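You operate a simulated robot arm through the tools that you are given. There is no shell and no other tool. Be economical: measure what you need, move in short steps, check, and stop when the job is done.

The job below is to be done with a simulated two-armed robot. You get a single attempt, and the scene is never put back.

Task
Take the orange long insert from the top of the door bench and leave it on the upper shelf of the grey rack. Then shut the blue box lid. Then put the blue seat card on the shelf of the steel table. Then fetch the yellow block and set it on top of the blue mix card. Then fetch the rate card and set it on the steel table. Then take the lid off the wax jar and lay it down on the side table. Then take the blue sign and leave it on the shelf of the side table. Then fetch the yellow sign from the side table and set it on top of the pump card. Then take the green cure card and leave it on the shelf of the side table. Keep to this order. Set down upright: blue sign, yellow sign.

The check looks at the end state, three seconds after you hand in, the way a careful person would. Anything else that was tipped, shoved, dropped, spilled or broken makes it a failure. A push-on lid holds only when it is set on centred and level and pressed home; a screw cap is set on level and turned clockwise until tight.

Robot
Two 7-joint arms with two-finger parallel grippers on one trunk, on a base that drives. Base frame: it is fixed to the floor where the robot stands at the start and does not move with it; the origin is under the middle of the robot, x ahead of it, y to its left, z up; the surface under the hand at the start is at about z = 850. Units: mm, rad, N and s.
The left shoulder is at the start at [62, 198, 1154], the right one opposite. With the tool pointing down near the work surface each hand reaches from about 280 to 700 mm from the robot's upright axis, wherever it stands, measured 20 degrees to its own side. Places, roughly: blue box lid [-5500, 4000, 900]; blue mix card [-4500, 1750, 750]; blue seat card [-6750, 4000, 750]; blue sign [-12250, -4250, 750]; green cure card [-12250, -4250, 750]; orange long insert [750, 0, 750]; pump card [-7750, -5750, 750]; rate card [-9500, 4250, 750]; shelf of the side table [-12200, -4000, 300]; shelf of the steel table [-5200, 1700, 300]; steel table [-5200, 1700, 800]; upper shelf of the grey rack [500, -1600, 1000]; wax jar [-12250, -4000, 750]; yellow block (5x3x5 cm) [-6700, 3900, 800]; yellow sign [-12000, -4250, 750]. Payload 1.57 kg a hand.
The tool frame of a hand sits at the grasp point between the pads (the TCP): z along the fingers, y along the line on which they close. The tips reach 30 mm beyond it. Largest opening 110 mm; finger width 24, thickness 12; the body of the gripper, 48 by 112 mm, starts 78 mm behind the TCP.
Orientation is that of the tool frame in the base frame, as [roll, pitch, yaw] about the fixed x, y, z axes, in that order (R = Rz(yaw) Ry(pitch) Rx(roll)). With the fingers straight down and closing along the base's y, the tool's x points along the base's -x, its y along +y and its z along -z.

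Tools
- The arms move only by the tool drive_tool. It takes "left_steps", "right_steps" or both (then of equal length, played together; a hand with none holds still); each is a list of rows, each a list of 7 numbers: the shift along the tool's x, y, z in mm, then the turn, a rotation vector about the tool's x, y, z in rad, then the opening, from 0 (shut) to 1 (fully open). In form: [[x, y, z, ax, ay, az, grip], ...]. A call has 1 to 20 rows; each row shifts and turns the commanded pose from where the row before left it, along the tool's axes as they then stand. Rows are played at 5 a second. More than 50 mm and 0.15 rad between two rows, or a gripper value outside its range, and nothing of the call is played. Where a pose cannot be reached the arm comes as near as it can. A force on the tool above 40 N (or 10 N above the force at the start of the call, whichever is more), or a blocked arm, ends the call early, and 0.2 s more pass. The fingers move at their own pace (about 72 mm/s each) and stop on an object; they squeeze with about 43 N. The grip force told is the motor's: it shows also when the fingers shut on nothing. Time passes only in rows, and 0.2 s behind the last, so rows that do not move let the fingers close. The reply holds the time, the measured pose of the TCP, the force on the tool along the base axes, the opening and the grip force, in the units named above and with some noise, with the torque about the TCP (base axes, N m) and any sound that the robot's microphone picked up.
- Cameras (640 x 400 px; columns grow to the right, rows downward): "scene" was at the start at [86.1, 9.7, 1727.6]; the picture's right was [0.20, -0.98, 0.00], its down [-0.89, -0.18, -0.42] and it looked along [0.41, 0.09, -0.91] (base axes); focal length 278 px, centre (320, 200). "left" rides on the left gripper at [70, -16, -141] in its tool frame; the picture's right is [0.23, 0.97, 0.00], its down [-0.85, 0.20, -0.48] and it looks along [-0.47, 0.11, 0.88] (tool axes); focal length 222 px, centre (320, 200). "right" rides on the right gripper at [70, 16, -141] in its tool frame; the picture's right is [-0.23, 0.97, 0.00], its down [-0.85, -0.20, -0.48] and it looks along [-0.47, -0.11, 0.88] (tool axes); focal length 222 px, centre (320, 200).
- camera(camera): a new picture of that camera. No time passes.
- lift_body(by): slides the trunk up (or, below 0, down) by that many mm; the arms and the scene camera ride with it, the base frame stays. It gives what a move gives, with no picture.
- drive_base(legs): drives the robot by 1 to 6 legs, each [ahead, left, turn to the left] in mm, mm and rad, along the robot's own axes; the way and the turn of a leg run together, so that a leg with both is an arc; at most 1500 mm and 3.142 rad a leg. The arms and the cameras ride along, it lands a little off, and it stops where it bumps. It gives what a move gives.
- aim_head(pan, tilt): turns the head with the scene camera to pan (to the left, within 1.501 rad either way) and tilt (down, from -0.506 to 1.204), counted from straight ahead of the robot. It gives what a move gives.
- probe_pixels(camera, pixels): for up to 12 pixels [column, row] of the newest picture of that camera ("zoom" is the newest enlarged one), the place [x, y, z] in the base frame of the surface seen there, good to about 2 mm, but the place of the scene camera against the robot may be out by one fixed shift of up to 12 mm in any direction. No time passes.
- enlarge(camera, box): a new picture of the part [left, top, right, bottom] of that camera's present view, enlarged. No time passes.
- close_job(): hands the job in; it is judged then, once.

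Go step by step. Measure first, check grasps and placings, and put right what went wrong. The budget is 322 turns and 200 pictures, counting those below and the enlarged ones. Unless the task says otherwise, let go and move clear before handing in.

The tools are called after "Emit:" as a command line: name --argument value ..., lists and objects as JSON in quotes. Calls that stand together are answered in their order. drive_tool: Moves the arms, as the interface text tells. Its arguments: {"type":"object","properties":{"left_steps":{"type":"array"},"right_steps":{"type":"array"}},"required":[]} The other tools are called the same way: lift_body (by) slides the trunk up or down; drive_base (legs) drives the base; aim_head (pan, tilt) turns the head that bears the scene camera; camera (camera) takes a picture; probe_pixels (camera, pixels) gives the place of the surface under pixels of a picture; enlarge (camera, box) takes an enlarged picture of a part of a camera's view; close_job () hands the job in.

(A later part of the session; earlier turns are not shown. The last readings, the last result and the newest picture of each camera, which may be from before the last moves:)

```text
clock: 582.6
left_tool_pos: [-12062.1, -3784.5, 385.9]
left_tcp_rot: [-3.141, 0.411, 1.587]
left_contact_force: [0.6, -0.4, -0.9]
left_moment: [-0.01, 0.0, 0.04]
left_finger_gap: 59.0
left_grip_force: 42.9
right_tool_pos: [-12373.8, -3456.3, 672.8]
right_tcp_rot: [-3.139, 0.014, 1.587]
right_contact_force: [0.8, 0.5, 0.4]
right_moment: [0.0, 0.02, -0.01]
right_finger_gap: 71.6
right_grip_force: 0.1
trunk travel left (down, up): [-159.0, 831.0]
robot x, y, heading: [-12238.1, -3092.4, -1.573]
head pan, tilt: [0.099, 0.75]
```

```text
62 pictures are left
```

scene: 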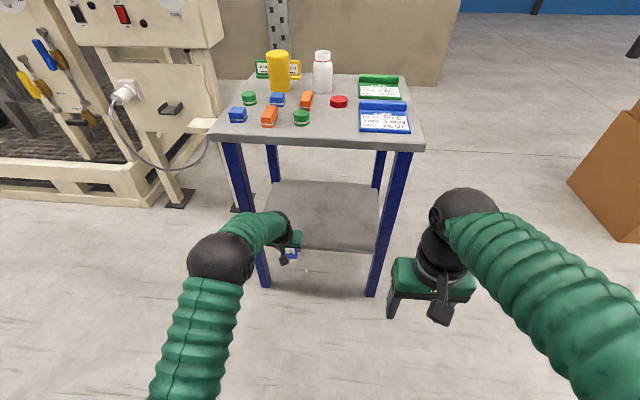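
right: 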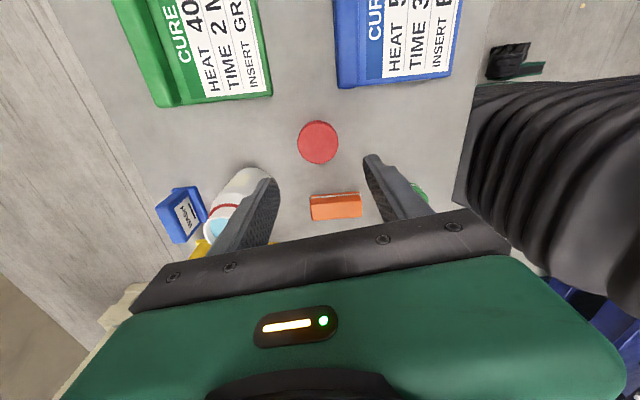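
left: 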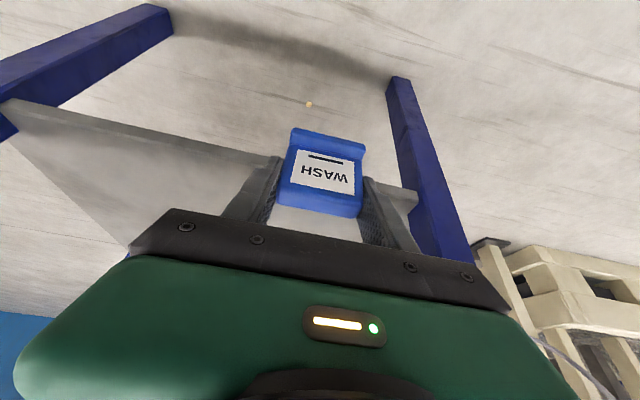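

Emit:
probe_pixels --camera "left" --pixels '[[200, 170], [240, 165], [100, 160], [400, 200], [405, 130], [440, 220], [390, 210], [160, 140]]'

```text
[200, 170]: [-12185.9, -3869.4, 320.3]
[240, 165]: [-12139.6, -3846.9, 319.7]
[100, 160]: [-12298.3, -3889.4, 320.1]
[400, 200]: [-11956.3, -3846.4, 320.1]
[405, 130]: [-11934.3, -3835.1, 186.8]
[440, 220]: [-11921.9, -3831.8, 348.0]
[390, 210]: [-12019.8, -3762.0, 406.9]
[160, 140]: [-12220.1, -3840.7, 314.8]
```

Shelf z=320, edge y=−3840. Ahead 165 mm, then set down.

Emit:
drive_base --legs '[[165, 0, 0]]'

Emit:
drive_tool --left_steps '[[3.2, 0, 7.3, 0, 0, 0, 0.3], [2, 0, 4.6, 0, 0, 0, 0.3], [0.8, 0, 1.8, 0, 0, 0, 0.3], [0, 0, 0, 0, 0, 0, 0.3]]'

Emit:
camera --camera "left"

```text
clock: 584.0
left_tool_pos: [-12062.3, -3950.2, 385.7]
left_tcp_rot: [-3.139, 0.413, 1.587]
left_contact_force: [-0.4, 0.0, -0.4]
left_moment: [-0.03, 0.04, -0.01]
left_finger_gap: 59.0
left_grip_force: 42.9
right_tool_pos: [-12373.4, -3620.7, 672.8]
right_tcp_rot: [-3.139, 0.015, 1.588]
right_contact_force: [-0.1, -0.1, 0.0]
right_moment: [0.02, 0.0, 0.01]
right_finger_gap: 71.5
right_grip_force: 0.0
trunk travel left (down, up): [-159.0, 831.0]
robot x, y, heading: [-12236.0, -3259.2, -1.576]
head pan, tilt: [0.099, 0.75]
```

```text
clock: 585.0
left_tool_pos: [-12060.9, -3949.1, 373.2]
left_tcp_rot: [-3.139, 0.413, 1.583]
left_contact_force: [0.0, 0.1, -0.6]
left_moment: [-0.01, 0.01, -0.03]
left_finger_gap: 59.3
left_grip_force: 43.2
right_tool_pos: [-12374.1, -3619.3, 673.4]
right_tcp_rot: [-3.142, 0.018, 1.587]
right_contact_force: [-0.5, 0.4, 0.1]
right_moment: [0.01, 0.02, -0.03]
right_finger_gap: 71.7
right_grip_force: 0.1
trunk travel left (down, up): [-159.0, 831.0]
robot x, y, heading: [-12236.7, -3261.5, -1.575]
head pan, tilt: [0.099, 0.75]
```

```text
61 pictures are left
```

left: 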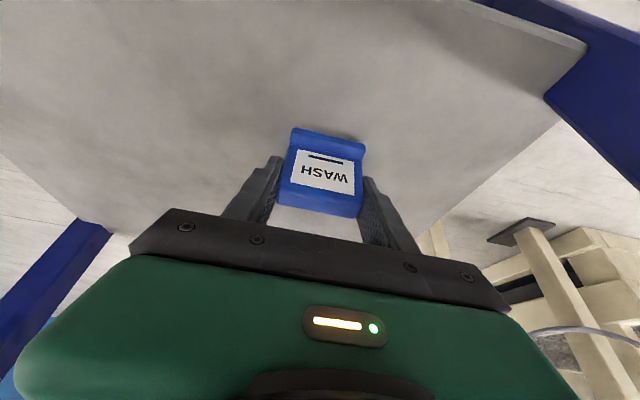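

Emit:
drive_tool --left_steps '[[0.8, 0, 1.8, 0, 0, 0, 0.3], [0.6, 0, 1.4, 0, 0, 0, 0.3], [0.6, 0, 1.4, 0, 0, 0, 0.3], [0, 0, 0, 0, 0, 0, 0.3]]'

```text
clock: 586.0
left_tool_pos: [-12061.3, -3949.3, 368.5]
left_tcp_rot: [-3.14, 0.413, 1.586]
left_contact_force: [-0.1, -0.9, -0.3]
left_moment: [-0.02, -0.02, -0.01]
left_finger_gap: 59.0
left_grip_force: 43.1
right_tool_pos: [-12374.3, -3619.8, 675.1]
right_tcp_rot: [-3.14, 0.017, 1.588]
right_contact_force: [0.4, 0.6, -0.7]
right_moment: [0.04, 0.03, 0.0]
right_finger_gap: 71.6
right_grip_force: 0.0
trunk travel left (down, up): [-159.0, 831.0]
robot x, y, heading: [-12236.2, -3257.5, -1.574]
head pan, tilt: [0.099, 0.75]
```

Emit:
drive_tool --left_steps '[[0.4, 0, 0.9, 0, 0, 0, 0.3], [0.4, 0, 0.9, 0, 0, 0, 0.3], [0, 0, 0, 0, 0, 0, 0.3]]'

```text
clock: 586.8
left_tool_pos: [-12062.7, -3949.5, 365.6]
left_tcp_rot: [-3.139, 0.413, 1.584]
left_contact_force: [1.3, -0.6, 0.1]
left_moment: [0.01, 0.0, 0.03]
left_finger_gap: 58.8
left_grip_force: 42.7
right_tool_pos: [-12374.1, -3619.9, 673.2]
right_tcp_rot: [-3.14, 0.016, 1.588]
right_contact_force: [0.4, -0.6, -0.1]
right_moment: [0.01, -0.04, 0.0]
right_finger_gap: 71.4
right_grip_force: 0.0
trunk travel left (down, up): [-159.0, 831.0]
robot x, y, heading: [-12235.3, -3256.9, -1.572]
head pan, tilt: [0.099, 0.75]
```

Emit:
drive_tool --left_steps '[[0.4, 0, 0.9, 0, 0, 0, 0.3], [0.4, 0, 0.9, 0, 0, 0, 0.3], [0.4, 0, 0.9, 0, 0, 0, 0.3], [0, 0, 0, 0, 0, 0, 0.3]]'

Emit:
enlarge --camera "left" --box '[240, 90, 400, 230]'

```text
clock: 587.8
left_tool_pos: [-12062.4, -3949.4, 365.8]
left_tcp_rot: [-3.141, 0.419, 1.585]
left_contact_force: [-0.4, -1.9, 13.6]
left_moment: [0.21, 0.08, 0.02]
left_finger_gap: 58.8
left_grip_force: 42.7
right_tool_pos: [-12374.9, -3617.5, 675.7]
right_tcp_rot: [-3.141, 0.02, 1.587]
right_contact_force: [-0.3, -0.4, 0.5]
right_moment: [-0.01, -0.01, 0.02]
right_finger_gap: 71.4
right_grip_force: 0.1
trunk travel left (down, up): [-159.0, 831.0]
robot x, y, heading: [-12231.5, -3258.6, -1.567]
head pan, tilt: [0.099, 0.75]
```

```text
2.86 times, centred on (320, 160) of left
```

zoom: 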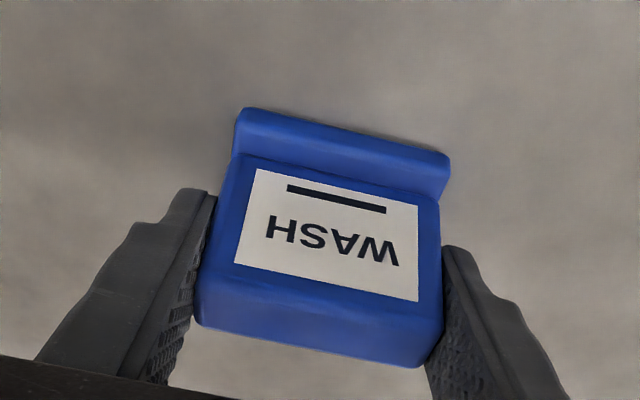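

Contact 13.6 N, the sign sits upright on the shelf. Release and withdraw along the tool axis.

Emit:
drive_tool --left_steps '[[0, 0, 0, 0, 0, 0, 0.6], [0, 0, 0, 0, 0, 0, 0.7], [0, 0, 0, 0, 0, 0, 0.7], [0, 0, -20, 0, 0, 0, 0.7], [0, 0, -25, 0, 0, 0, 0.7], [0, 0, -25, 0, 0, 0, 0.7]]'

Emit:
camera --camera "left"

```text
clock: 589.2
left_tool_pos: [-12062.7, -3921.4, 427.2]
left_tcp_rot: [-3.14, 0.411, 1.585]
left_contact_force: [0.5, -0.5, -0.1]
left_moment: [0.0, 0.0, 0.02]
left_finger_gap: 76.8
left_grip_force: 0.0
right_tool_pos: [-12373.0, -3619.7, 673.9]
right_tcp_rot: [-3.14, 0.017, 1.587]
right_contact_force: [0.2, 0.6, -0.6]
right_moment: [-0.01, 0.0, 0.02]
right_finger_gap: 71.6
right_grip_force: 0.1
trunk travel left (down, up): [-159.0, 831.0]
robot x, y, heading: [-12236.1, -3260.8, -1.574]
head pan, tilt: [0.099, 0.75]
```

```text
59 pictures are left
```

left: 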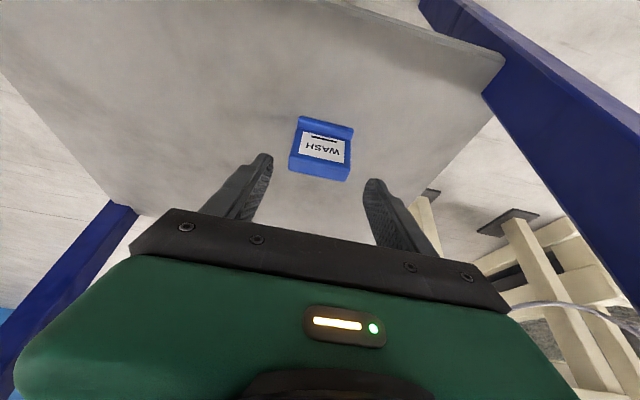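

The blue sign stands on the shelf. I back out, raise, and set up for the yellow HOLD sign.

Emit:
drive_base --legs '[[-270, 0, 0]]'

Emit:
lift_body --by 400

Emit:
lift_body --by 240

Emit:
drive_tool --left_steps '[[0, 0, 0, 0, 0.11, 0, 0.65], [0, 0, 0, 0, 0, 0, 0.65]]'

Emit:
drive_base --legs '[[0, 38, 0]]'

```text
clock: 591.1
left_tool_pos: [-12065.5, -3653.2, 428.3]
left_tcp_rot: [-3.14, 0.414, 1.58]
left_contact_force: [0.2, -0.1, 0.6]
left_moment: [0.01, -0.01, 0.0]
left_finger_gap: 77.0
left_grip_force: 0.1
right_tool_pos: [-12374.5, -3346.5, 673.8]
right_tcp_rot: [-3.139, 0.018, 1.58]
right_contact_force: [1.0, 0.0, 0.1]
right_moment: [0.01, -0.03, 0.0]
right_finger_gap: 71.7
right_grip_force: 0.0
trunk travel left (down, up): [-159.0, 831.0]
robot x, y, heading: [-12235.1, -2991.4, -1.579]
head pan, tilt: [0.099, 0.75]
```

```text
clock: 595.0
left_tool_pos: [-12065.4, -3652.0, 828.8]
left_tcp_rot: [-3.14, 0.414, 1.58]
left_contact_force: [0.2, -0.4, -0.2]
left_moment: [-0.02, -0.02, 0.01]
left_finger_gap: 77.0
left_grip_force: 0.1
right_tool_pos: [-12375.3, -3346.4, 1074.3]
right_tcp_rot: [-3.14, 0.018, 1.582]
right_contact_force: [-0.1, -0.3, -0.5]
right_moment: [0.01, 0.01, -0.01]
right_finger_gap: 71.4
right_grip_force: 0.0
trunk travel left (down, up): [-559.0, 431.0]
robot x, y, heading: [-12232.7, -2989.6, -1.577]
head pan, tilt: [0.099, 0.75]
```

```text
clock: 597.5
left_tool_pos: [-12064.4, -3651.3, 1069.3]
left_tcp_rot: [-3.138, 0.413, 1.58]
left_contact_force: [0.2, -0.9, 0.6]
left_moment: [0.01, 0.04, 0.0]
left_finger_gap: 77.1
left_grip_force: 0.1
right_tool_pos: [-12374.8, -3348.1, 1314.9]
right_tcp_rot: [-3.14, 0.018, 1.582]
right_contact_force: [0.4, 0.4, -0.2]
right_moment: [0.0, -0.02, -0.01]
right_finger_gap: 71.7
right_grip_force: 0.0
trunk travel left (down, up): [-799.0, 191.0]
robot x, y, heading: [-12236.1, -2985.8, -1.575]
head pan, tilt: [0.099, 0.75]
```

```text
clock: 598.0
left_tool_pos: [-12064.9, -3652.5, 1068.4]
left_tcp_rot: [-3.14, 0.304, 1.579]
left_contact_force: [-0.2, 0.7, 0.3]
left_moment: [0.01, -0.03, 0.04]
left_finger_gap: 71.6
left_grip_force: 0.1
right_tool_pos: [-12374.7, -3347.3, 1313.6]
right_tcp_rot: [-3.14, 0.018, 1.581]
right_contact_force: [1.3, 0.6, -0.3]
right_moment: [-0.01, -0.01, 0.0]
right_finger_gap: 71.6
right_grip_force: 0.0
trunk travel left (down, up): [-799.0, 191.0]
robot x, y, heading: [-12232.9, -2988.8, -1.576]
head pan, tilt: [0.099, 0.75]
```

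```text
clock: 598.9
left_tool_pos: [-12035.5, -3651.7, 1070.6]
left_tcp_rot: [3.136, 0.306, 1.576]
left_contact_force: [-1.6, 0.0, -0.1]
left_moment: [-0.03, -0.09, 0.03]
left_finger_gap: 71.6
left_grip_force: 0.1
right_tool_pos: [-12347.0, -3347.2, 1313.1]
right_tcp_rot: [3.136, 0.018, 1.581]
right_contact_force: [-0.1, -0.1, 0.1]
right_moment: [-0.01, -0.02, 0.0]
right_finger_gap: 71.5
right_grip_force: 0.1
trunk travel left (down, up): [-799.0, 191.0]
robot x, y, heading: [-12200.1, -2987.4, -1.586]
head pan, tilt: [0.099, 0.75]
```

Emit:
drive_base --legs '[[512, 0, 0.012]]'

Emit:
camera --camera "left"

```text
clock: 601.9
left_tool_pos: [-12032.9, -4160.2, 1072.4]
left_tcp_rot: [3.137, 0.309, 1.584]
left_contact_force: [-0.7, -0.1, -0.2]
left_moment: [0.03, 0.03, 0.04]
left_finger_gap: 71.7
left_grip_force: 0.1
right_tool_pos: [-12346.2, -3857.8, 1314.9]
right_tcp_rot: [3.135, 0.023, 1.589]
right_contact_force: [0.2, -0.2, -0.7]
right_moment: [0.01, -0.03, -0.01]
right_finger_gap: 71.8
right_grip_force: 0.1
trunk travel left (down, up): [-799.0, 191.0]
robot x, y, heading: [-12198.0, -3499.9, -1.567]
head pan, tilt: [0.099, 0.75]
```

```text
58 pictures are left
```

left: 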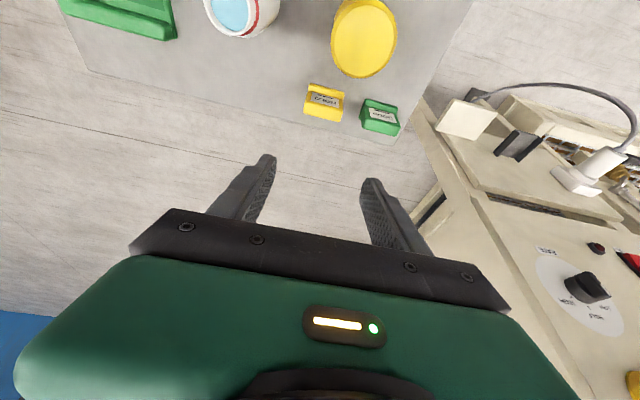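

Emit:
probe_pixels --camera "left" --pixels '[[306, 112], [342, 120], [309, 88], [344, 95], [325, 118], [310, 106], [338, 112], [364, 105], [365, 125]]'

```text
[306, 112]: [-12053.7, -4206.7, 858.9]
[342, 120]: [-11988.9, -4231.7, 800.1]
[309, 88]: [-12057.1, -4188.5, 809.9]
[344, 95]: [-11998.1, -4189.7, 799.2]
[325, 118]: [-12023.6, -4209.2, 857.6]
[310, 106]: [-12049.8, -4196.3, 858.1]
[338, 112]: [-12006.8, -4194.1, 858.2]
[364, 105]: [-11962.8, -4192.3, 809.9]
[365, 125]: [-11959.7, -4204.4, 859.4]
```

HOLD: centre (−12029,−4200), top 858. Move 40 mm forward, descend by trunk in two steps.

Emit:
drive_tool --left_steps '[[-19, 2, 6.1, 0, 0, 0, 0.65], [-19, 2, 6.1, 0, 0, 0, 0.65], [0, 0, 0, 0, 0, 0, 0.65]]'

Emit:
lift_body --by -150

Emit:
camera --camera "left"

```text
clock: 602.7
left_tool_pos: [-12028.9, -4200.7, 1069.7]
left_tcp_rot: [3.135, 0.307, 1.582]
left_contact_force: [-0.5, 0.6, 0.7]
left_moment: [-0.04, 0.0, 0.0]
left_finger_gap: 71.6
left_grip_force: 0.0
right_tool_pos: [-12346.6, -3858.3, 1314.8]
right_tcp_rot: [3.136, 0.021, 1.588]
right_contact_force: [0.1, 0.2, -0.5]
right_moment: [0.01, 0.0, 0.01]
right_finger_gap: 71.6
right_grip_force: 0.1
trunk travel left (down, up): [-799.0, 191.0]
robot x, y, heading: [-12200.7, -3503.9, -1.566]
head pan, tilt: [0.099, 0.75]
```

```text
clock: 604.5
left_tool_pos: [-12025.5, -4200.3, 920.3]
left_tcp_rot: [3.137, 0.306, 1.586]
left_contact_force: [-0.2, 0.4, -0.2]
left_moment: [-0.01, 0.02, 0.0]
left_finger_gap: 71.4
left_grip_force: 0.2
right_tool_pos: [-12343.3, -3857.8, 1164.2]
right_tcp_rot: [3.139, 0.021, 1.587]
right_contact_force: [-0.7, 0.2, -0.2]
right_moment: [-0.02, 0.02, -0.02]
right_finger_gap: 71.7
right_grip_force: 0.1
trunk travel left (down, up): [-649.0, 341.0]
robot x, y, heading: [-12198.0, -3501.1, -1.563]
head pan, tilt: [0.099, 0.75]
```

```text
57 pictures are left
```

left: 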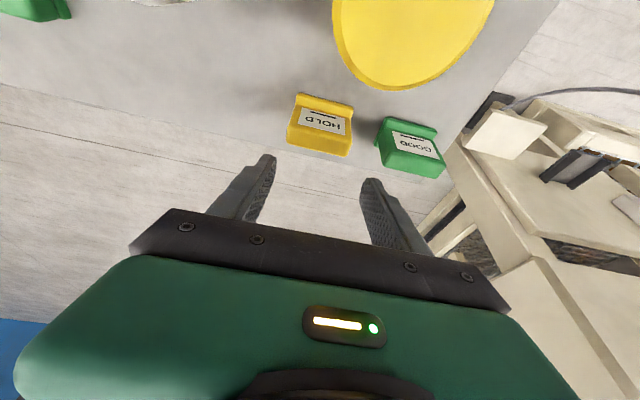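

Emit:
drive_tool --left_steps '[[0, -3.5, 0, 0, 0, 0, 0.65], [0, 0, 0, 0, 0, 0, 0.65]]'

Emit:
lift_body --by -71

Emit:
drive_tool --left_steps '[[0, 0, 0, 0, 0, 0, 0.3], [0, 0, 0, 0, 0, 0, 0.3], [0, 0, 0, 0, 0, 0, 0.3]]'

Emit:
lift_body --by 190

Emit:
camera --camera "left"

```text
clock: 605.1
left_tool_pos: [-12029.4, -4200.2, 920.2]
left_tcp_rot: [3.137, 0.306, 1.587]
left_contact_force: [-0.3, 0.4, 0.3]
left_moment: [0.01, -0.01, 0.02]
left_finger_gap: 71.8
left_grip_force: 0.1
right_tool_pos: [-12343.1, -3857.8, 1164.9]
right_tcp_rot: [3.138, 0.022, 1.589]
right_contact_force: [0.0, 0.2, -0.3]
right_moment: [0.02, -0.03, 0.03]
right_finger_gap: 71.6
right_grip_force: 0.1
trunk travel left (down, up): [-649.0, 341.0]
robot x, y, heading: [-12198.8, -3503.1, -1.57]
head pan, tilt: [0.099, 0.75]
```

```text
clock: 606.2
left_tool_pos: [-12030.2, -4199.9, 849.3]
left_tcp_rot: [3.138, 0.307, 1.584]
left_contact_force: [-0.4, -0.3, 0.1]
left_moment: [-0.02, 0.0, -0.04]
left_finger_gap: 71.5
left_grip_force: 0.0
right_tool_pos: [-12343.2, -3858.7, 1093.2]
right_tcp_rot: [3.138, 0.022, 1.588]
right_contact_force: [0.0, -0.2, -0.5]
right_moment: [0.01, 0.01, 0.0]
right_finger_gap: 71.6
right_grip_force: 0.1
trunk travel left (down, up): [-578.0, 412.0]
robot x, y, heading: [-12200.5, -3503.5, -1.568]
head pan, tilt: [0.099, 0.75]
```

```text
clock: 607.0
left_tool_pos: [-12029.8, -4200.5, 850.0]
left_tcp_rot: [3.138, 0.31, 1.585]
left_contact_force: [0.0, 0.2, 2.7]
left_moment: [-0.02, 0.06, -0.01]
left_finger_gap: 58.9
left_grip_force: 43.7
right_tool_pos: [-12343.4, -3857.4, 1093.1]
right_tcp_rot: [3.138, 0.021, 1.589]
right_contact_force: [0.3, -0.3, -0.4]
right_moment: [0.02, -0.01, 0.0]
right_finger_gap: 71.5
right_grip_force: 0.0
trunk travel left (down, up): [-578.0, 412.0]
robot x, y, heading: [-12195.2, -3504.3, -1.566]
head pan, tilt: [0.099, 0.75]
```

```text
clock: 609.0
left_tool_pos: [-12029.1, -4200.7, 1040.3]
left_tcp_rot: [3.137, 0.307, 1.585]
left_contact_force: [0.0, 0.2, 0.0]
left_moment: [0.05, 0.01, 0.0]
left_finger_gap: 59.0
left_grip_force: 42.5
right_tool_pos: [-12343.2, -3858.6, 1282.8]
right_tcp_rot: [3.138, 0.02, 1.587]
right_contact_force: [-0.3, 0.6, 0.4]
right_moment: [-0.04, -0.02, 0.0]
right_finger_gap: 71.3
right_grip_force: 0.1
trunk travel left (down, up): [-768.0, 222.0]
robot x, y, heading: [-12198.0, -3500.8, -1.567]
head pan, tilt: [0.099, 0.75]
```

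```text
56 pictures are left
```

left: 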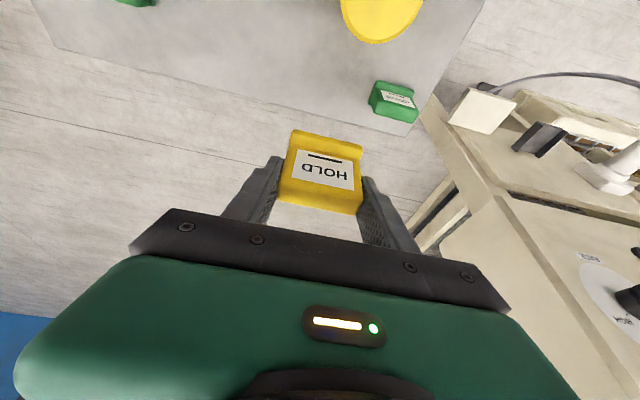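

HOLD held upright. I back into the aisle and slide east in checked stages.

Emit:
drive_base --legs '[[-300, 0, 0], [0, 1450, 0]]'

```text
clock: 617.9
left_tool_pos: [-10563.9, -3904.8, 1039.4]
left_tcp_rot: [3.136, 0.31, 1.583]
left_contact_force: [0.5, 0.2, 0.4]
left_moment: [-0.05, -0.03, -0.04]
left_finger_gap: 59.0
left_grip_force: 42.7
right_tool_pos: [-10879.0, -3562.3, 1283.2]
right_tcp_rot: [3.135, 0.02, 1.589]
right_contact_force: [-0.6, -0.2, -0.3]
right_moment: [0.0, -0.02, -0.01]
right_finger_gap: 71.5
right_grip_force: 0.1
trunk travel left (down, up): [-768.0, 222.0]
robot x, y, heading: [-10729.5, -3201.7, -1.569]
head pan, tilt: [0.099, 0.75]
```

Emit:
drive_base --legs '[[0, 1450, 0], [0, 1350, 0]]'

Emit:
aim_head --pan 0.1 --tilt 0.4

Emit:
camera --camera "scene"

```text
clock: 631.6
left_tool_pos: [-7765.3, -3888.0, 1041.1]
left_tcp_rot: [3.136, 0.31, 1.556]
left_contact_force: [0.4, -0.4, 0.0]
left_moment: [-0.02, 0.0, 0.03]
left_finger_gap: 59.1
left_grip_force: 42.8
right_tool_pos: [-8070.6, -3536.5, 1283.8]
right_tcp_rot: [3.136, 0.023, 1.563]
right_contact_force: [-0.7, -1.1, 0.5]
right_moment: [0.01, -0.02, -0.01]
right_finger_gap: 71.4
right_grip_force: 0.0
trunk travel left (down, up): [-768.0, 222.0]
robot x, y, heading: [-7910.7, -3184.8, -1.597]
head pan, tilt: [0.099, 0.75]
```

```text
clock: 632.4
left_tool_pos: [-7765.9, -3885.5, 1040.9]
left_tcp_rot: [3.137, 0.311, 1.558]
left_contact_force: [-0.3, 0.1, -0.8]
left_moment: [0.03, 0.04, -0.03]
left_finger_gap: 59.0
left_grip_force: 43.1
right_tool_pos: [-8069.5, -3535.1, 1284.3]
right_tcp_rot: [3.139, 0.023, 1.561]
right_contact_force: [-0.1, 0.0, -0.2]
right_moment: [-0.03, 0.0, 0.01]
right_finger_gap: 71.6
right_grip_force: 0.0
trunk travel left (down, up): [-768.0, 222.0]
robot x, y, heading: [-7915.9, -3184.9, -1.59]
head pan, tilt: [0.099, 0.4]
```

```text
55 pictures are left
```

scene: 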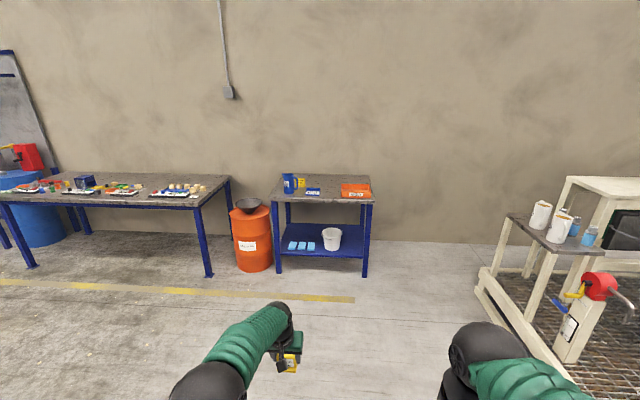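

Emit:
enlarge --camera "scene" --box '[250, 160, 400, 260]'

Emit:
probe_pixels --camera "scene" --pixels '[[313, 190], [313, 187], [306, 192], [320, 192], [290, 185], [301, 185], [355, 190], [320, 200], [275, 201], [372, 201], [280, 265], [365, 270]]'

```text
4.00 times, centred on (325, 210) of scene
```

zoom: 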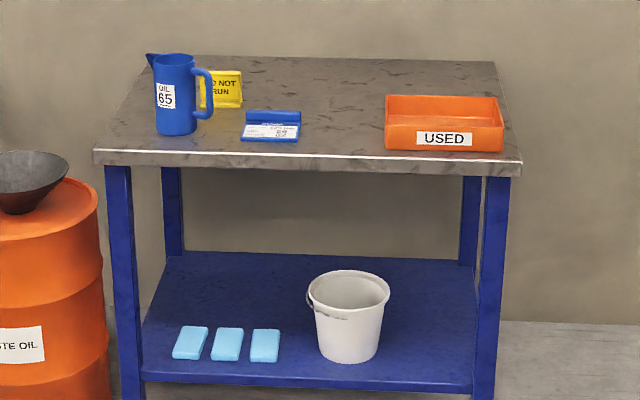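

```text
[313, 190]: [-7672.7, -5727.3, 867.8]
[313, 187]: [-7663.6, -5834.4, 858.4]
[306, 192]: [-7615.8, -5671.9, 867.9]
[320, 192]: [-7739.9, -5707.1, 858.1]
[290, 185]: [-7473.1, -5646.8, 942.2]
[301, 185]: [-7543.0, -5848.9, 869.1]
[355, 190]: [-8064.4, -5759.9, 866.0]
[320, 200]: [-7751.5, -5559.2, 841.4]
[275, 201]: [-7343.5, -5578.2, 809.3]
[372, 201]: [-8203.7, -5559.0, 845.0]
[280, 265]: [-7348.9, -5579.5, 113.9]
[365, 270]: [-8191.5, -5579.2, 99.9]
```

The blue card at ≈(−7670,−5700) on that table should be the pump card. I approach and check it with the hand camera.

Emit:
drive_base --legs '[[0, 75, 0.02], [1000, 0, 0], [740, 0, 0]]'

Emit:
aim_head --pan 0.1 --tilt 0.7

Emit:
camera --camera "scene"

Emit:
camera --camera "left"

```text
clock: 641.8
left_tool_pos: [-7698.2, -5616.9, 1042.0]
left_tcp_rot: [3.138, 0.31, 1.569]
left_contact_force: [-0.3, 0.6, -0.8]
left_moment: [0.01, -0.03, -0.01]
left_finger_gap: 58.8
left_grip_force: 43.0
right_tool_pos: [-8008.2, -5270.7, 1284.8]
right_tcp_rot: [3.139, 0.024, 1.576]
right_contact_force: [-0.3, 0.3, 0.3]
right_moment: [-0.01, 0.0, -0.03]
right_finger_gap: 71.5
right_grip_force: 0.0
trunk travel left (down, up): [-768.0, 222.0]
robot x, y, heading: [-7853.4, -4920.4, -1.581]
head pan, tilt: [0.099, 0.4]
```

```text
clock: 642.6
left_tool_pos: [-7698.9, -5618.6, 1040.6]
left_tcp_rot: [3.138, 0.311, 1.57]
left_contact_force: [0.0, 0.3, 0.5]
left_moment: [-0.03, -0.01, -0.01]
left_finger_gap: 59.0
left_grip_force: 43.3
right_tool_pos: [-8008.6, -5270.1, 1284.5]
right_tcp_rot: [3.138, 0.024, 1.574]
right_contact_force: [0.4, -0.5, 0.5]
right_moment: [-0.03, -0.02, 0.01]
right_finger_gap: 71.6
right_grip_force: 0.0
trunk travel left (down, up): [-768.0, 222.0]
robot x, y, heading: [-7857.5, -4921.1, -1.578]
head pan, tilt: [0.099, 0.7]
```

```text
53 pictures are left
```

scene: 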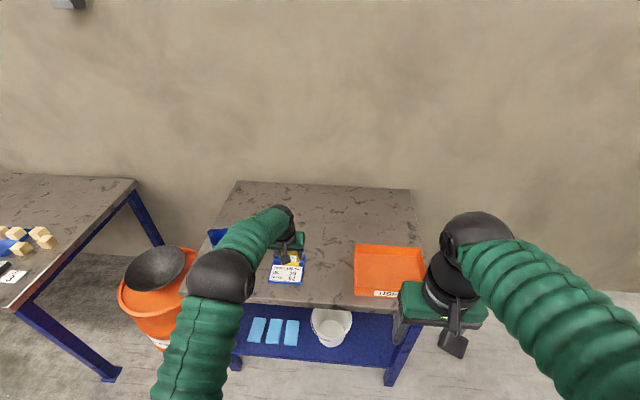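

```text
52 pictures are left
```

left: 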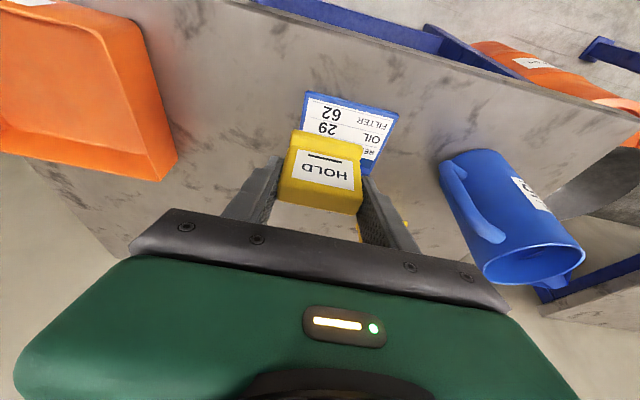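

Emit:
enlarge --camera "scene" --box '[250, 230, 330, 290]'

Emit:
probe_pixels --camera "left" --pixels '[[305, 97], [396, 115], [375, 165], [370, 172], [350, 115], [310, 120], [288, 140], [240, 20], [455, 250], [440, 170]]'

```text
6.67 times, centred on (290, 260) of scene
```

zoom: 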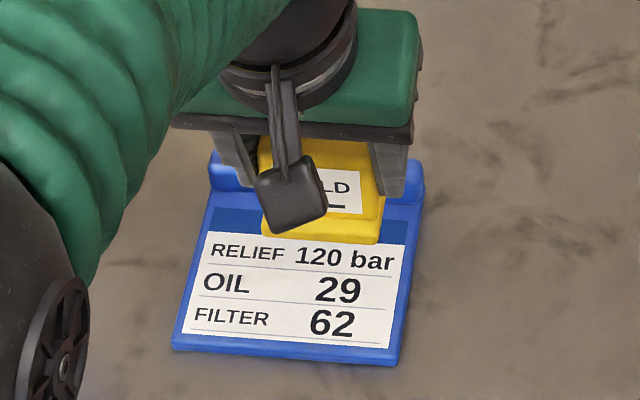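

```text
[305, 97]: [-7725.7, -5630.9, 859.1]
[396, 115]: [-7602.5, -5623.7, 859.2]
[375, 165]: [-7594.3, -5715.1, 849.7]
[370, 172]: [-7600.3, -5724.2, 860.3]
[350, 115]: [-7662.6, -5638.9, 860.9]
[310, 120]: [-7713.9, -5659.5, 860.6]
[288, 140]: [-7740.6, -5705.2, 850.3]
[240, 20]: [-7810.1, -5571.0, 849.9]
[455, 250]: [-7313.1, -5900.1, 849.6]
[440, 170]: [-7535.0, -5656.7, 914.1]
```

It is the pump card (relief/oil/filter). Plate centre ≈(−7661,−5676), top 860.5. I align by base and lower.

Emit:
drive_base --legs '[[62, 38, 0]]'

Emit:
lift_body --by -105

Emit:
camera --camera "left"

```text
clock: 643.6
left_tool_pos: [-7677.2, -5673.7, 1049.8]
left_tcp_rot: [3.127, 0.319, 1.566]
left_contact_force: [-1.1, -0.4, 1.2]
left_moment: [0.02, -0.08, -0.01]
left_finger_gap: 58.9
left_grip_force: 42.4
right_tool_pos: [-7988.3, -5323.6, 1285.4]
right_tcp_rot: [3.127, 0.033, 1.569]
right_contact_force: [0.3, -0.1, 0.5]
right_moment: [-0.04, 0.0, -0.06]
right_finger_gap: 71.3
right_grip_force: 0.0
trunk travel left (down, up): [-768.0, 222.0]
robot x, y, heading: [-7817.0, -4980.7, -1.586]
head pan, tilt: [0.099, 0.7]
```

```text
clock: 645.0
left_tool_pos: [-7661.6, -5679.0, 937.8]
left_tcp_rot: [3.14, 0.313, 1.57]
left_contact_force: [0.9, 0.2, 0.0]
left_moment: [0.02, 0.05, -0.01]
left_finger_gap: 59.1
left_grip_force: 42.9
right_tool_pos: [-7967.1, -5331.0, 1180.1]
right_tcp_rot: [3.141, 0.026, 1.573]
right_contact_force: [-0.1, -0.7, -0.9]
right_moment: [-0.02, 0.07, -0.01]
right_finger_gap: 71.6
right_grip_force: 0.1
trunk travel left (down, up): [-663.0, 327.0]
robot x, y, heading: [-7823.3, -4981.0, -1.585]
head pan, tilt: [0.099, 0.7]
```

```text
50 pictures are left
```

left: 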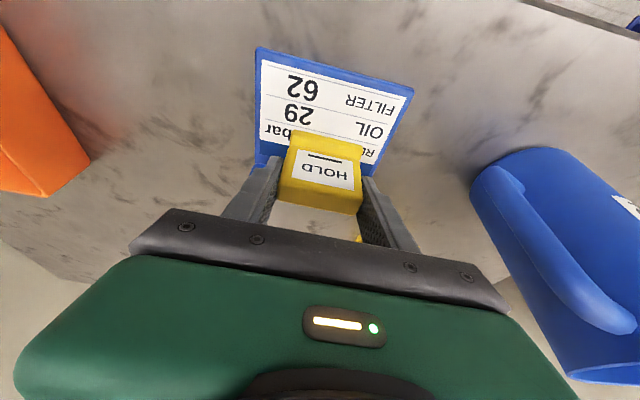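

Aligned. Lower in small steps to contact.

Emit:
drive_tool --left_steps '[[3.7, 0, 11.4, 0, 0, 0, 0.3], [2.4, 0, 7.6, 0, 0, 0, 0.3], [1.2, 0, 3.8, 0, 0, 0, 0.3], [0, 0, 0, 0, 0, 0, 0.3]]'

Emit:
drive_tool --left_steps '[[0.3, 0, 0.95, 0, 0, 0, 0.3], [0.3, 0, 0.95, 0, 0, 0, 0.3], [0.3, 0, 0.95, 0, 0, 0, 0.3], [0, 0, 0, 0, 0, 0, 0.3]]'

```text
clock: 646.0
left_tool_pos: [-7668.2, -5679.0, 914.9]
left_tcp_rot: [3.136, 0.314, 1.567]
left_contact_force: [-0.7, -0.5, -0.1]
left_moment: [-0.01, 0.01, 0.04]
left_finger_gap: 59.1
left_grip_force: 43.3
right_tool_pos: [-7976.1, -5331.3, 1180.3]
right_tcp_rot: [3.136, 0.026, 1.572]
right_contact_force: [-0.1, 0.5, 0.5]
right_moment: [-0.01, 0.02, -0.01]
right_finger_gap: 71.6
right_grip_force: 0.1
trunk travel left (down, up): [-663.0, 327.0]
robot x, y, heading: [-7825.3, -4978.4, -1.579]
head pan, tilt: [0.099, 0.7]
```

```text
clock: 647.0
left_tool_pos: [-7669.0, -5680.5, 911.7]
left_tcp_rot: [3.135, 0.312, 1.567]
left_contact_force: [0.0, -0.1, -0.1]
left_moment: [0.03, 0.02, -0.01]
left_finger_gap: 59.2
left_grip_force: 43.6
right_tool_pos: [-7977.3, -5331.4, 1179.1]
right_tcp_rot: [3.136, 0.026, 1.573]
right_contact_force: [-0.1, -0.7, -0.6]
right_moment: [-0.01, -0.01, 0.02]
right_finger_gap: 71.6
right_grip_force: 0.1
trunk travel left (down, up): [-663.0, 327.0]
robot x, y, heading: [-7822.6, -4982.7, -1.585]
head pan, tilt: [0.099, 0.7]
```

Emit:
drive_tool --left_steps '[[0.3, 0, 0.95, 0, 0, 0, 0.3], [0.3, 0, 0.95, 0, 0, 0, 0.3], [0.3, 0, 0.95, 0, 0, 0, 0.3], [0, 0, 0, 0, 0, 0, 0.3]]'

Emit:
enlarge --camera "left" --box '[220, 40, 440, 230]'

```text
clock: 648.0
left_tool_pos: [-7668.1, -5679.3, 909.5]
left_tcp_rot: [3.136, 0.313, 1.568]
left_contact_force: [-0.1, -1.3, 5.2]
left_moment: [0.01, 0.19, 0.06]
left_finger_gap: 58.9
left_grip_force: 43.0
right_tool_pos: [-7977.6, -5331.1, 1180.9]
right_tcp_rot: [3.137, 0.026, 1.573]
right_contact_force: [0.3, -0.7, 0.2]
right_moment: [0.03, 0.02, -0.01]
right_finger_gap: 71.6
right_grip_force: 0.1
trunk travel left (down, up): [-663.0, 327.0]
robot x, y, heading: [-7821.8, -4986.0, -1.581]
head pan, tilt: [0.099, 0.7]
```

```text
2.11 times, centred on (330, 135) of left
```

zoom: 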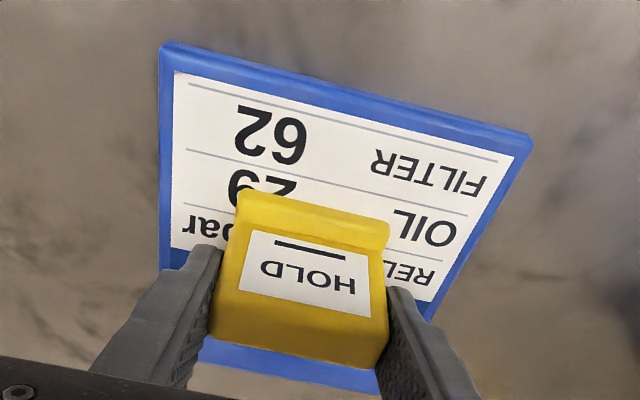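

Contact. Release, then rise vertically.

Emit:
drive_tool --left_steps '[[0, 0, 0, 0, 0, 0, 0.6], [0, 0, 0, 0, 0, 0, 0.68], [0, 0, 0, 0, 0, 0, 0.68]]'

Emit:
lift_body --by 130

Emit:
camera --camera "left"

```text
clock: 648.8
left_tool_pos: [-7668.5, -5679.0, 908.9]
left_tcp_rot: [3.135, 0.312, 1.567]
left_contact_force: [-0.3, 1.1, 0.5]
left_moment: [-0.06, 0.03, -0.04]
left_finger_gap: 74.6
left_grip_force: 0.1
right_tool_pos: [-7976.2, -5331.3, 1180.7]
right_tcp_rot: [3.136, 0.026, 1.573]
right_contact_force: [-0.3, 0.1, 0.1]
right_moment: [-0.03, 0.04, 0.02]
right_finger_gap: 71.7
right_grip_force: 0.0
trunk travel left (down, up): [-663.0, 327.0]
robot x, y, heading: [-7819.8, -4983.7, -1.584]
head pan, tilt: [0.099, 0.7]
```

```text
clock: 650.4
left_tool_pos: [-7668.9, -5678.6, 1038.7]
left_tcp_rot: [3.135, 0.313, 1.567]
left_contact_force: [0.4, 0.0, 0.0]
left_moment: [0.01, 0.01, 0.0]
left_finger_gap: 74.5
left_grip_force: 0.1
right_tool_pos: [-7976.3, -5333.0, 1310.2]
right_tcp_rot: [3.136, 0.026, 1.574]
right_contact_force: [0.2, 0.9, -0.2]
right_moment: [-0.01, 0.02, 0.02]
right_finger_gap: 72.0
right_grip_force: 0.0
trunk travel left (down, up): [-793.0, 197.0]
robot x, y, heading: [-7822.9, -4981.1, -1.581]
head pan, tilt: [0.099, 0.7]
```

```text
48 pictures are left
```

left: 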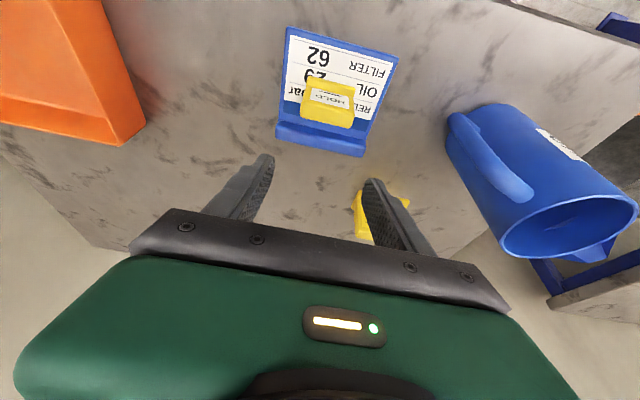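

The yellow sign stands on the pump card. Last job: green cure card. I back off, retract the left hand, and return west in checked stages.

Emit:
drive_base --legs '[[-1000, 0, 0], [-780, 0, 0.01]]'

Emit:
drive_tool --left_steps '[[0, 0, 0, 0, 0.14, 0, 0.7], [0, 0, 0, 0, 0.14, 0, 0.7], [40, 0, 0, 0, 0.03, 0, 0.7], [45, 0, 0, 0, 0, 0, 0.7], [45, 0, 0, 0, 0, 0, 0.7], [45, 0, 0, 0, 0, 0, 0.7], [45, 0, 0, 0, 0, 0, 0.7], [45, 0, 0, 0, 0, 0, 0.7]]'

Emit:
drive_base --legs '[[0, -1450, 0], [0, -1450, 0]]'

```text
clock: 659.4
left_tool_pos: [-7647.9, -3894.7, 1037.2]
left_tcp_rot: [3.136, 0.311, 1.581]
left_contact_force: [0.5, -0.3, -0.7]
left_moment: [0.0, -0.01, 0.0]
left_finger_gap: 74.9
left_grip_force: 0.0
right_tool_pos: [-7960.9, -3552.4, 1309.4]
right_tcp_rot: [3.135, 0.023, 1.587]
right_contact_force: [-0.4, 0.5, 0.1]
right_moment: [0.01, 0.01, -0.02]
right_finger_gap: 71.5
right_grip_force: 0.1
trunk travel left (down, up): [-793.0, 197.0]
robot x, y, heading: [-7810.9, -3197.2, -1.566]
head pan, tilt: [0.099, 0.7]
```

```text
clock: 661.2
left_tool_pos: [-7651.2, -3627.4, 1039.0]
left_tcp_rot: [3.137, 0.005, 1.583]
left_contact_force: [0.5, 0.2, 0.7]
left_moment: [0.0, -0.01, 0.02]
left_finger_gap: 77.2
left_grip_force: 0.1
right_tool_pos: [-7963.1, -3548.7, 1311.5]
right_tcp_rot: [3.135, 0.027, 1.586]
right_contact_force: [-0.5, -0.3, 0.2]
right_moment: [-0.04, 0.0, 0.03]
right_finger_gap: 71.4
right_grip_force: 0.0
trunk travel left (down, up): [-793.0, 197.0]
robot x, y, heading: [-7812.6, -3197.3, -1.564]
head pan, tilt: [0.099, 0.7]
```

```text
clock: 675.3
left_tool_pos: [-10578.8, -3619.2, 1037.0]
left_tcp_rot: [3.14, 0.003, 1.561]
left_contact_force: [-0.6, 0.1, 0.3]
left_moment: [0.0, 0.03, 0.02]
left_finger_gap: 76.7
left_grip_force: 0.1
right_tool_pos: [-10886.6, -3533.2, 1310.0]
right_tcp_rot: [3.137, 0.027, 1.564]
right_contact_force: [1.2, -0.4, 0.5]
right_moment: [-0.02, 0.02, -0.01]
right_finger_gap: 71.5
right_grip_force: 0.1
trunk travel left (down, up): [-793.0, 197.0]
robot x, y, heading: [-10731.3, -3182.1, -1.595]
head pan, tilt: [0.099, 0.7]
```

Emit:
drive_base --legs '[[0, 0, 0.025], [0, -1405, 0]]'

Emit:
drive_tool --right_steps '[[0, 0, 40, 0, 0, 0, 0.6], [0, 0, 40, 0, 0, 0, 0.6], [0, 0, 40, 0, 0, 0, 0.6], [0, 0, 40, 0, 0, 0, 0.6], [0, 0, 40, 0, 0, 0, 0.6], [0, 0, 0, 0, 0, 0.143, 0.6], [0, 0, 0, 0, 0, 0.143, 0.6], [0, 0, 0, 0, 0, 0.143, 0.6], [0, 0, 0, 0, 0, 0.143, 0.6], [0, 0, 0, 0, 0, 0.143, 0.6], [0, 0, 0, 0, 0, 0.143, 0.6], [0, 0, 0, 0, 0, 0.143, 0.6], [0, 0, 0, 0, 0, 0.143, 0.6], [0, 0, 0, 0, 0, 0.143, 0.6], [0, 0, 0, 0, 0, 0.143, 0.6], [0, 0, 0, 0, 0, 0.143, 0.6]]'

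Emit:
drive_base --legs '[[200, 0, 0]]'

Emit:
camera --camera "right"

```text
clock: 682.6
left_tool_pos: [-11957.6, -3632.8, 1037.0]
left_tcp_rot: [3.138, 0.004, 1.603]
left_contact_force: [0.2, 0.2, -0.2]
left_moment: [0.02, 0.06, 0.02]
left_finger_gap: 77.0
left_grip_force: 0.1
right_tool_pos: [-12269.1, -3557.8, 1310.7]
right_tcp_rot: [3.136, 0.027, 1.605]
right_contact_force: [0.4, 0.1, -0.3]
right_moment: [-0.02, 0.05, -0.02]
right_finger_gap: 71.6
right_grip_force: 0.0
trunk travel left (down, up): [-793.0, 197.0]
robot x, y, heading: [-12129.3, -3205.4, -1.545]
head pan, tilt: [0.099, 0.7]
```

```text
clock: 686.0
left_tool_pos: [-11957.2, -3630.9, 1037.1]
left_tcp_rot: [3.136, 0.005, 1.602]
left_contact_force: [0.8, -0.1, -0.6]
left_moment: [-0.02, 0.01, -0.01]
left_finger_gap: 77.1
left_grip_force: 0.1
right_tool_pos: [-12269.2, -3562.6, 1109.9]
right_tcp_rot: [3.113, -0.007, 0.031]
right_contact_force: [0.6, 0.0, 0.3]
right_moment: [0.0, 0.02, -0.01]
right_finger_gap: 65.9
right_grip_force: 0.0
trunk travel left (down, up): [-793.0, 197.0]
robot x, y, heading: [-12129.5, -3207.3, -1.544]
head pan, tilt: [0.099, 0.7]
```

```text
clock: 687.6
left_tool_pos: [-11952.7, -3826.8, 1040.2]
left_tcp_rot: [3.137, 0.01, 1.602]
left_contact_force: [0.2, 0.5, -0.2]
left_moment: [0.04, -0.04, -0.01]
left_finger_gap: 77.0
left_grip_force: 0.1
right_tool_pos: [-12264.5, -3758.3, 1111.2]
right_tcp_rot: [3.112, -0.007, 0.033]
right_contact_force: [0.1, 0.4, 1.1]
right_moment: [-0.05, -0.02, 0.0]
right_finger_gap: 65.8
right_grip_force: 0.1
trunk travel left (down, up): [-793.0, 197.0]
robot x, y, heading: [-12124.1, -3406.1, -1.552]
head pan, tilt: [0.099, 0.7]
```

```text
47 pictures are left
```

right: 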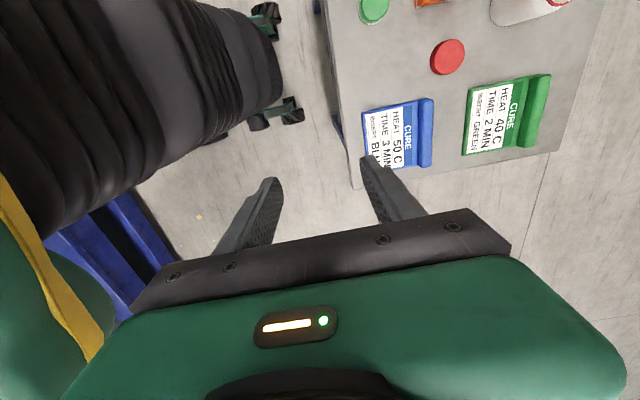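

Emit:
probe_pixels --camera "right" --pixels '[[545, 80], [525, 145], [535, 110], [528, 80], [512, 145], [470, 95], [463, 152], [500, 115], [325, 40], [360, 185]]'

```text
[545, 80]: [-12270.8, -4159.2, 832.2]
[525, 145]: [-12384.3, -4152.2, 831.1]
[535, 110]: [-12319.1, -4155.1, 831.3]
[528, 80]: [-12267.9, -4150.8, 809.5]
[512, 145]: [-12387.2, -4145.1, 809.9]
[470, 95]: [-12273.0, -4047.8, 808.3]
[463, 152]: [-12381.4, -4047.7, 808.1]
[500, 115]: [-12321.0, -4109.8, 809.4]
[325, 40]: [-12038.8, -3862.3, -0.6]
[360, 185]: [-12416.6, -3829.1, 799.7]
```

Green card: bar centre ≈(−12328,−4160), top 832, yaw −0.06. I close in and lower the trunk.

Emit:
drive_base --legs '[[114, 0, -0.018]]'

Emit:
drive_tool --left_steps '[[0, 0, -40, 0, 0, 0, 0.7], [0, 0, -40, 0, 0, 0, 0.7]]' --right_steps '[[0, 0, 0, 0.03, 0, 0.04, 0.6], [0, 0, 0, 0, 0, 0.04, 0.6]]'

Emit:
lift_body --by -150

```text
clock: 688.8
left_tool_pos: [-11959.9, -3943.6, 1041.1]
left_tcp_rot: [3.138, 0.01, 1.581]
left_contact_force: [-0.1, 0.3, 0.0]
left_moment: [-0.06, 0.01, 0.05]
left_finger_gap: 76.8
left_grip_force: 0.0
right_tool_pos: [-12270.2, -3868.6, 1111.5]
right_tcp_rot: [3.108, -0.007, 0.014]
right_contact_force: [0.0, 0.1, 0.0]
right_moment: [0.02, 0.02, -0.04]
right_finger_gap: 65.8
right_grip_force: 0.1
trunk travel left (down, up): [-793.0, 197.0]
robot x, y, heading: [-12122.6, -3524.3, -1.568]
head pan, tilt: [0.099, 0.7]
```

```text
clock: 689.4
left_tool_pos: [-11963.2, -3943.6, 1119.1]
left_tcp_rot: [3.136, 0.01, 1.584]
left_contact_force: [0.4, -0.3, 0.4]
left_moment: [-0.02, 0.05, 0.01]
left_finger_gap: 76.8
left_grip_force: 0.1
right_tool_pos: [-12269.3, -3868.4, 1113.1]
right_tcp_rot: [3.138, -0.007, -0.067]
right_contact_force: [0.6, 0.6, 0.6]
right_moment: [-0.02, 0.0, 0.01]
right_finger_gap: 66.1
right_grip_force: 0.0
trunk travel left (down, up): [-793.0, 197.0]
robot x, y, heading: [-12121.1, -3521.3, -1.57]
head pan, tilt: [0.099, 0.7]
```

```text
clock: 691.2
left_tool_pos: [-11961.1, -3947.1, 966.3]
left_tcp_rot: [3.136, 0.006, 1.584]
left_contact_force: [-0.3, -0.4, 0.0]
left_moment: [-0.06, -0.01, -0.01]
left_finger_gap: 77.0
left_grip_force: 0.0
right_tool_pos: [-12268.4, -3873.6, 960.9]
right_tcp_rot: [-3.139, -0.007, -0.067]
right_contact_force: [0.7, 0.2, 0.0]
right_moment: [0.01, -0.03, -0.01]
right_finger_gap: 66.2
right_grip_force: 0.0
trunk travel left (down, up): [-643.0, 347.0]
robot x, y, heading: [-12125.0, -3521.2, -1.568]
head pan, tilt: [0.099, 0.7]
```

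Emit:
drive_tool --right_steps '[[-5.8, 41.4, 0, 0, 0, 0, 0.6], [-5.8, 41.4, 0, 0, 0, 0, 0.6], [-5.8, 41.4, 5, 0, 0, 0, 0.6], [-5.8, 41.4, 10, 0, 0, 0, 0.6], [-5.8, 41.4, 15, 0, 0, 0, 0.6], [-5.8, 41.4, 15, 0, 0, 0, 0.6], [-5.8, 41.1, 15, 0, 0, 0, 0.6], [0, 0, 0, 0, 0, 0, 0.6]]'

Emit:
enlarge --camera "right" --box '[200, 40, 440, 220]'

```text
clock: 693.0
left_tool_pos: [-11961.0, -3948.0, 968.0]
left_tcp_rot: [3.136, 0.007, 1.581]
left_contact_force: [0.5, 0.4, 0.9]
left_moment: [0.03, 0.01, 0.04]
left_finger_gap: 77.1
left_grip_force: 0.0
right_tool_pos: [-12330.4, -4160.9, 901.1]
right_tcp_rot: [-3.14, -0.007, -0.066]
right_contact_force: [-0.2, 0.6, 0.3]
right_moment: [0.01, -0.01, -0.01]
right_finger_gap: 65.9
right_grip_force: 0.1
trunk travel left (down, up): [-643.0, 347.0]
robot x, y, heading: [-12124.3, -3517.2, -1.568]
head pan, tilt: [0.099, 0.7]
```

```text
2.22 times, centred on (320, 130) of right
```

zoom: 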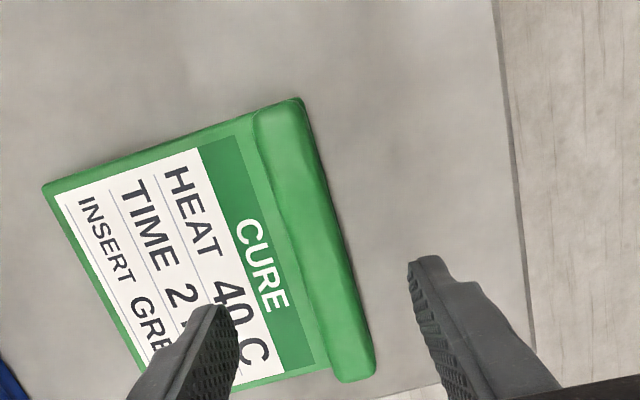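

Emit:
probe_pixels --camera "zoom" --pixels '[[258, 115], [298, 105], [338, 375], [370, 368], [290, 240], [325, 235], [308, 238], [275, 240], [50, 190]]'

```text
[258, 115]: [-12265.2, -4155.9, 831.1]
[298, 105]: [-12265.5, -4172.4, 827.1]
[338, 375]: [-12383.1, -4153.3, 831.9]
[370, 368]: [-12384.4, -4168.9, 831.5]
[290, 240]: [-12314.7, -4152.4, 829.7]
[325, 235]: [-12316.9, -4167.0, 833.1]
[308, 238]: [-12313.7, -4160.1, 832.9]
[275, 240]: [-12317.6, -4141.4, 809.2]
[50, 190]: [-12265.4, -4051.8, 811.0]
```

Bar centre (−12325,−4162.5), yaw ≈−0.03. Align, descend to 843, close, lift.

Emit:
drive_tool --right_steps '[[5.4, 1.3, 18, 0, 0, -0.036, 0.6], [0, 0, 20, 0, 0, 0, 0.6], [0, 0, 20, 0, 0, 0, 0.6], [0, 0, 0, 0, 0, 0, 0.6], [0, 0, 0, 0, 0, 0, 0], [0, 0, 0, 0, 0, 0, 0], [0, 0, 0, 0, 0, 0, 0], [0, 0, 0, 0, 0, 0, 0]]'

Emit:
lift_body --by 170

Emit:
camera --camera "right"

```text
clock: 694.8
left_tool_pos: [-11961.3, -3947.7, 966.5]
left_tcp_rot: [3.136, 0.005, 1.582]
left_contact_force: [1.0, 0.2, -0.5]
left_moment: [0.01, -0.04, 0.01]
left_finger_gap: 77.1
left_grip_force: 0.0
right_tool_pos: [-12323.5, -4162.6, 841.3]
right_tcp_rot: [-3.14, -0.007, -0.029]
right_contact_force: [-1.2, 0.9, 0.9]
right_moment: [-0.04, 0.01, -0.03]
right_finger_gap: 20.9
right_grip_force: 34.0
trunk travel left (down, up): [-643.0, 347.0]
robot x, y, heading: [-12120.5, -3521.7, -1.569]
head pan, tilt: [0.099, 0.7]
```

```text
clock: 696.7
left_tool_pos: [-11961.0, -3947.3, 1136.0]
left_tcp_rot: [3.137, 0.005, 1.584]
left_contact_force: [-0.4, -0.5, -0.3]
left_moment: [-0.01, 0.01, 0.02]
left_finger_gap: 76.8
left_grip_force: 0.1
right_tool_pos: [-12321.7, -4163.1, 1010.2]
right_tcp_rot: [-3.14, -0.005, -0.03]
right_contact_force: [-0.2, 0.5, -0.4]
right_moment: [-0.06, 0.0, 0.02]
right_finger_gap: 21.3
right_grip_force: 34.1
trunk travel left (down, up): [-813.0, 177.0]
robot x, y, heading: [-12122.4, -3521.0, -1.568]
head pan, tilt: [0.099, 0.7]
```

```text
45 pictures are left
```

right: 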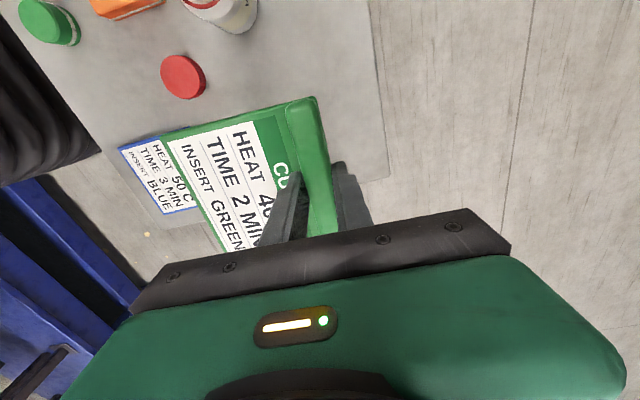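

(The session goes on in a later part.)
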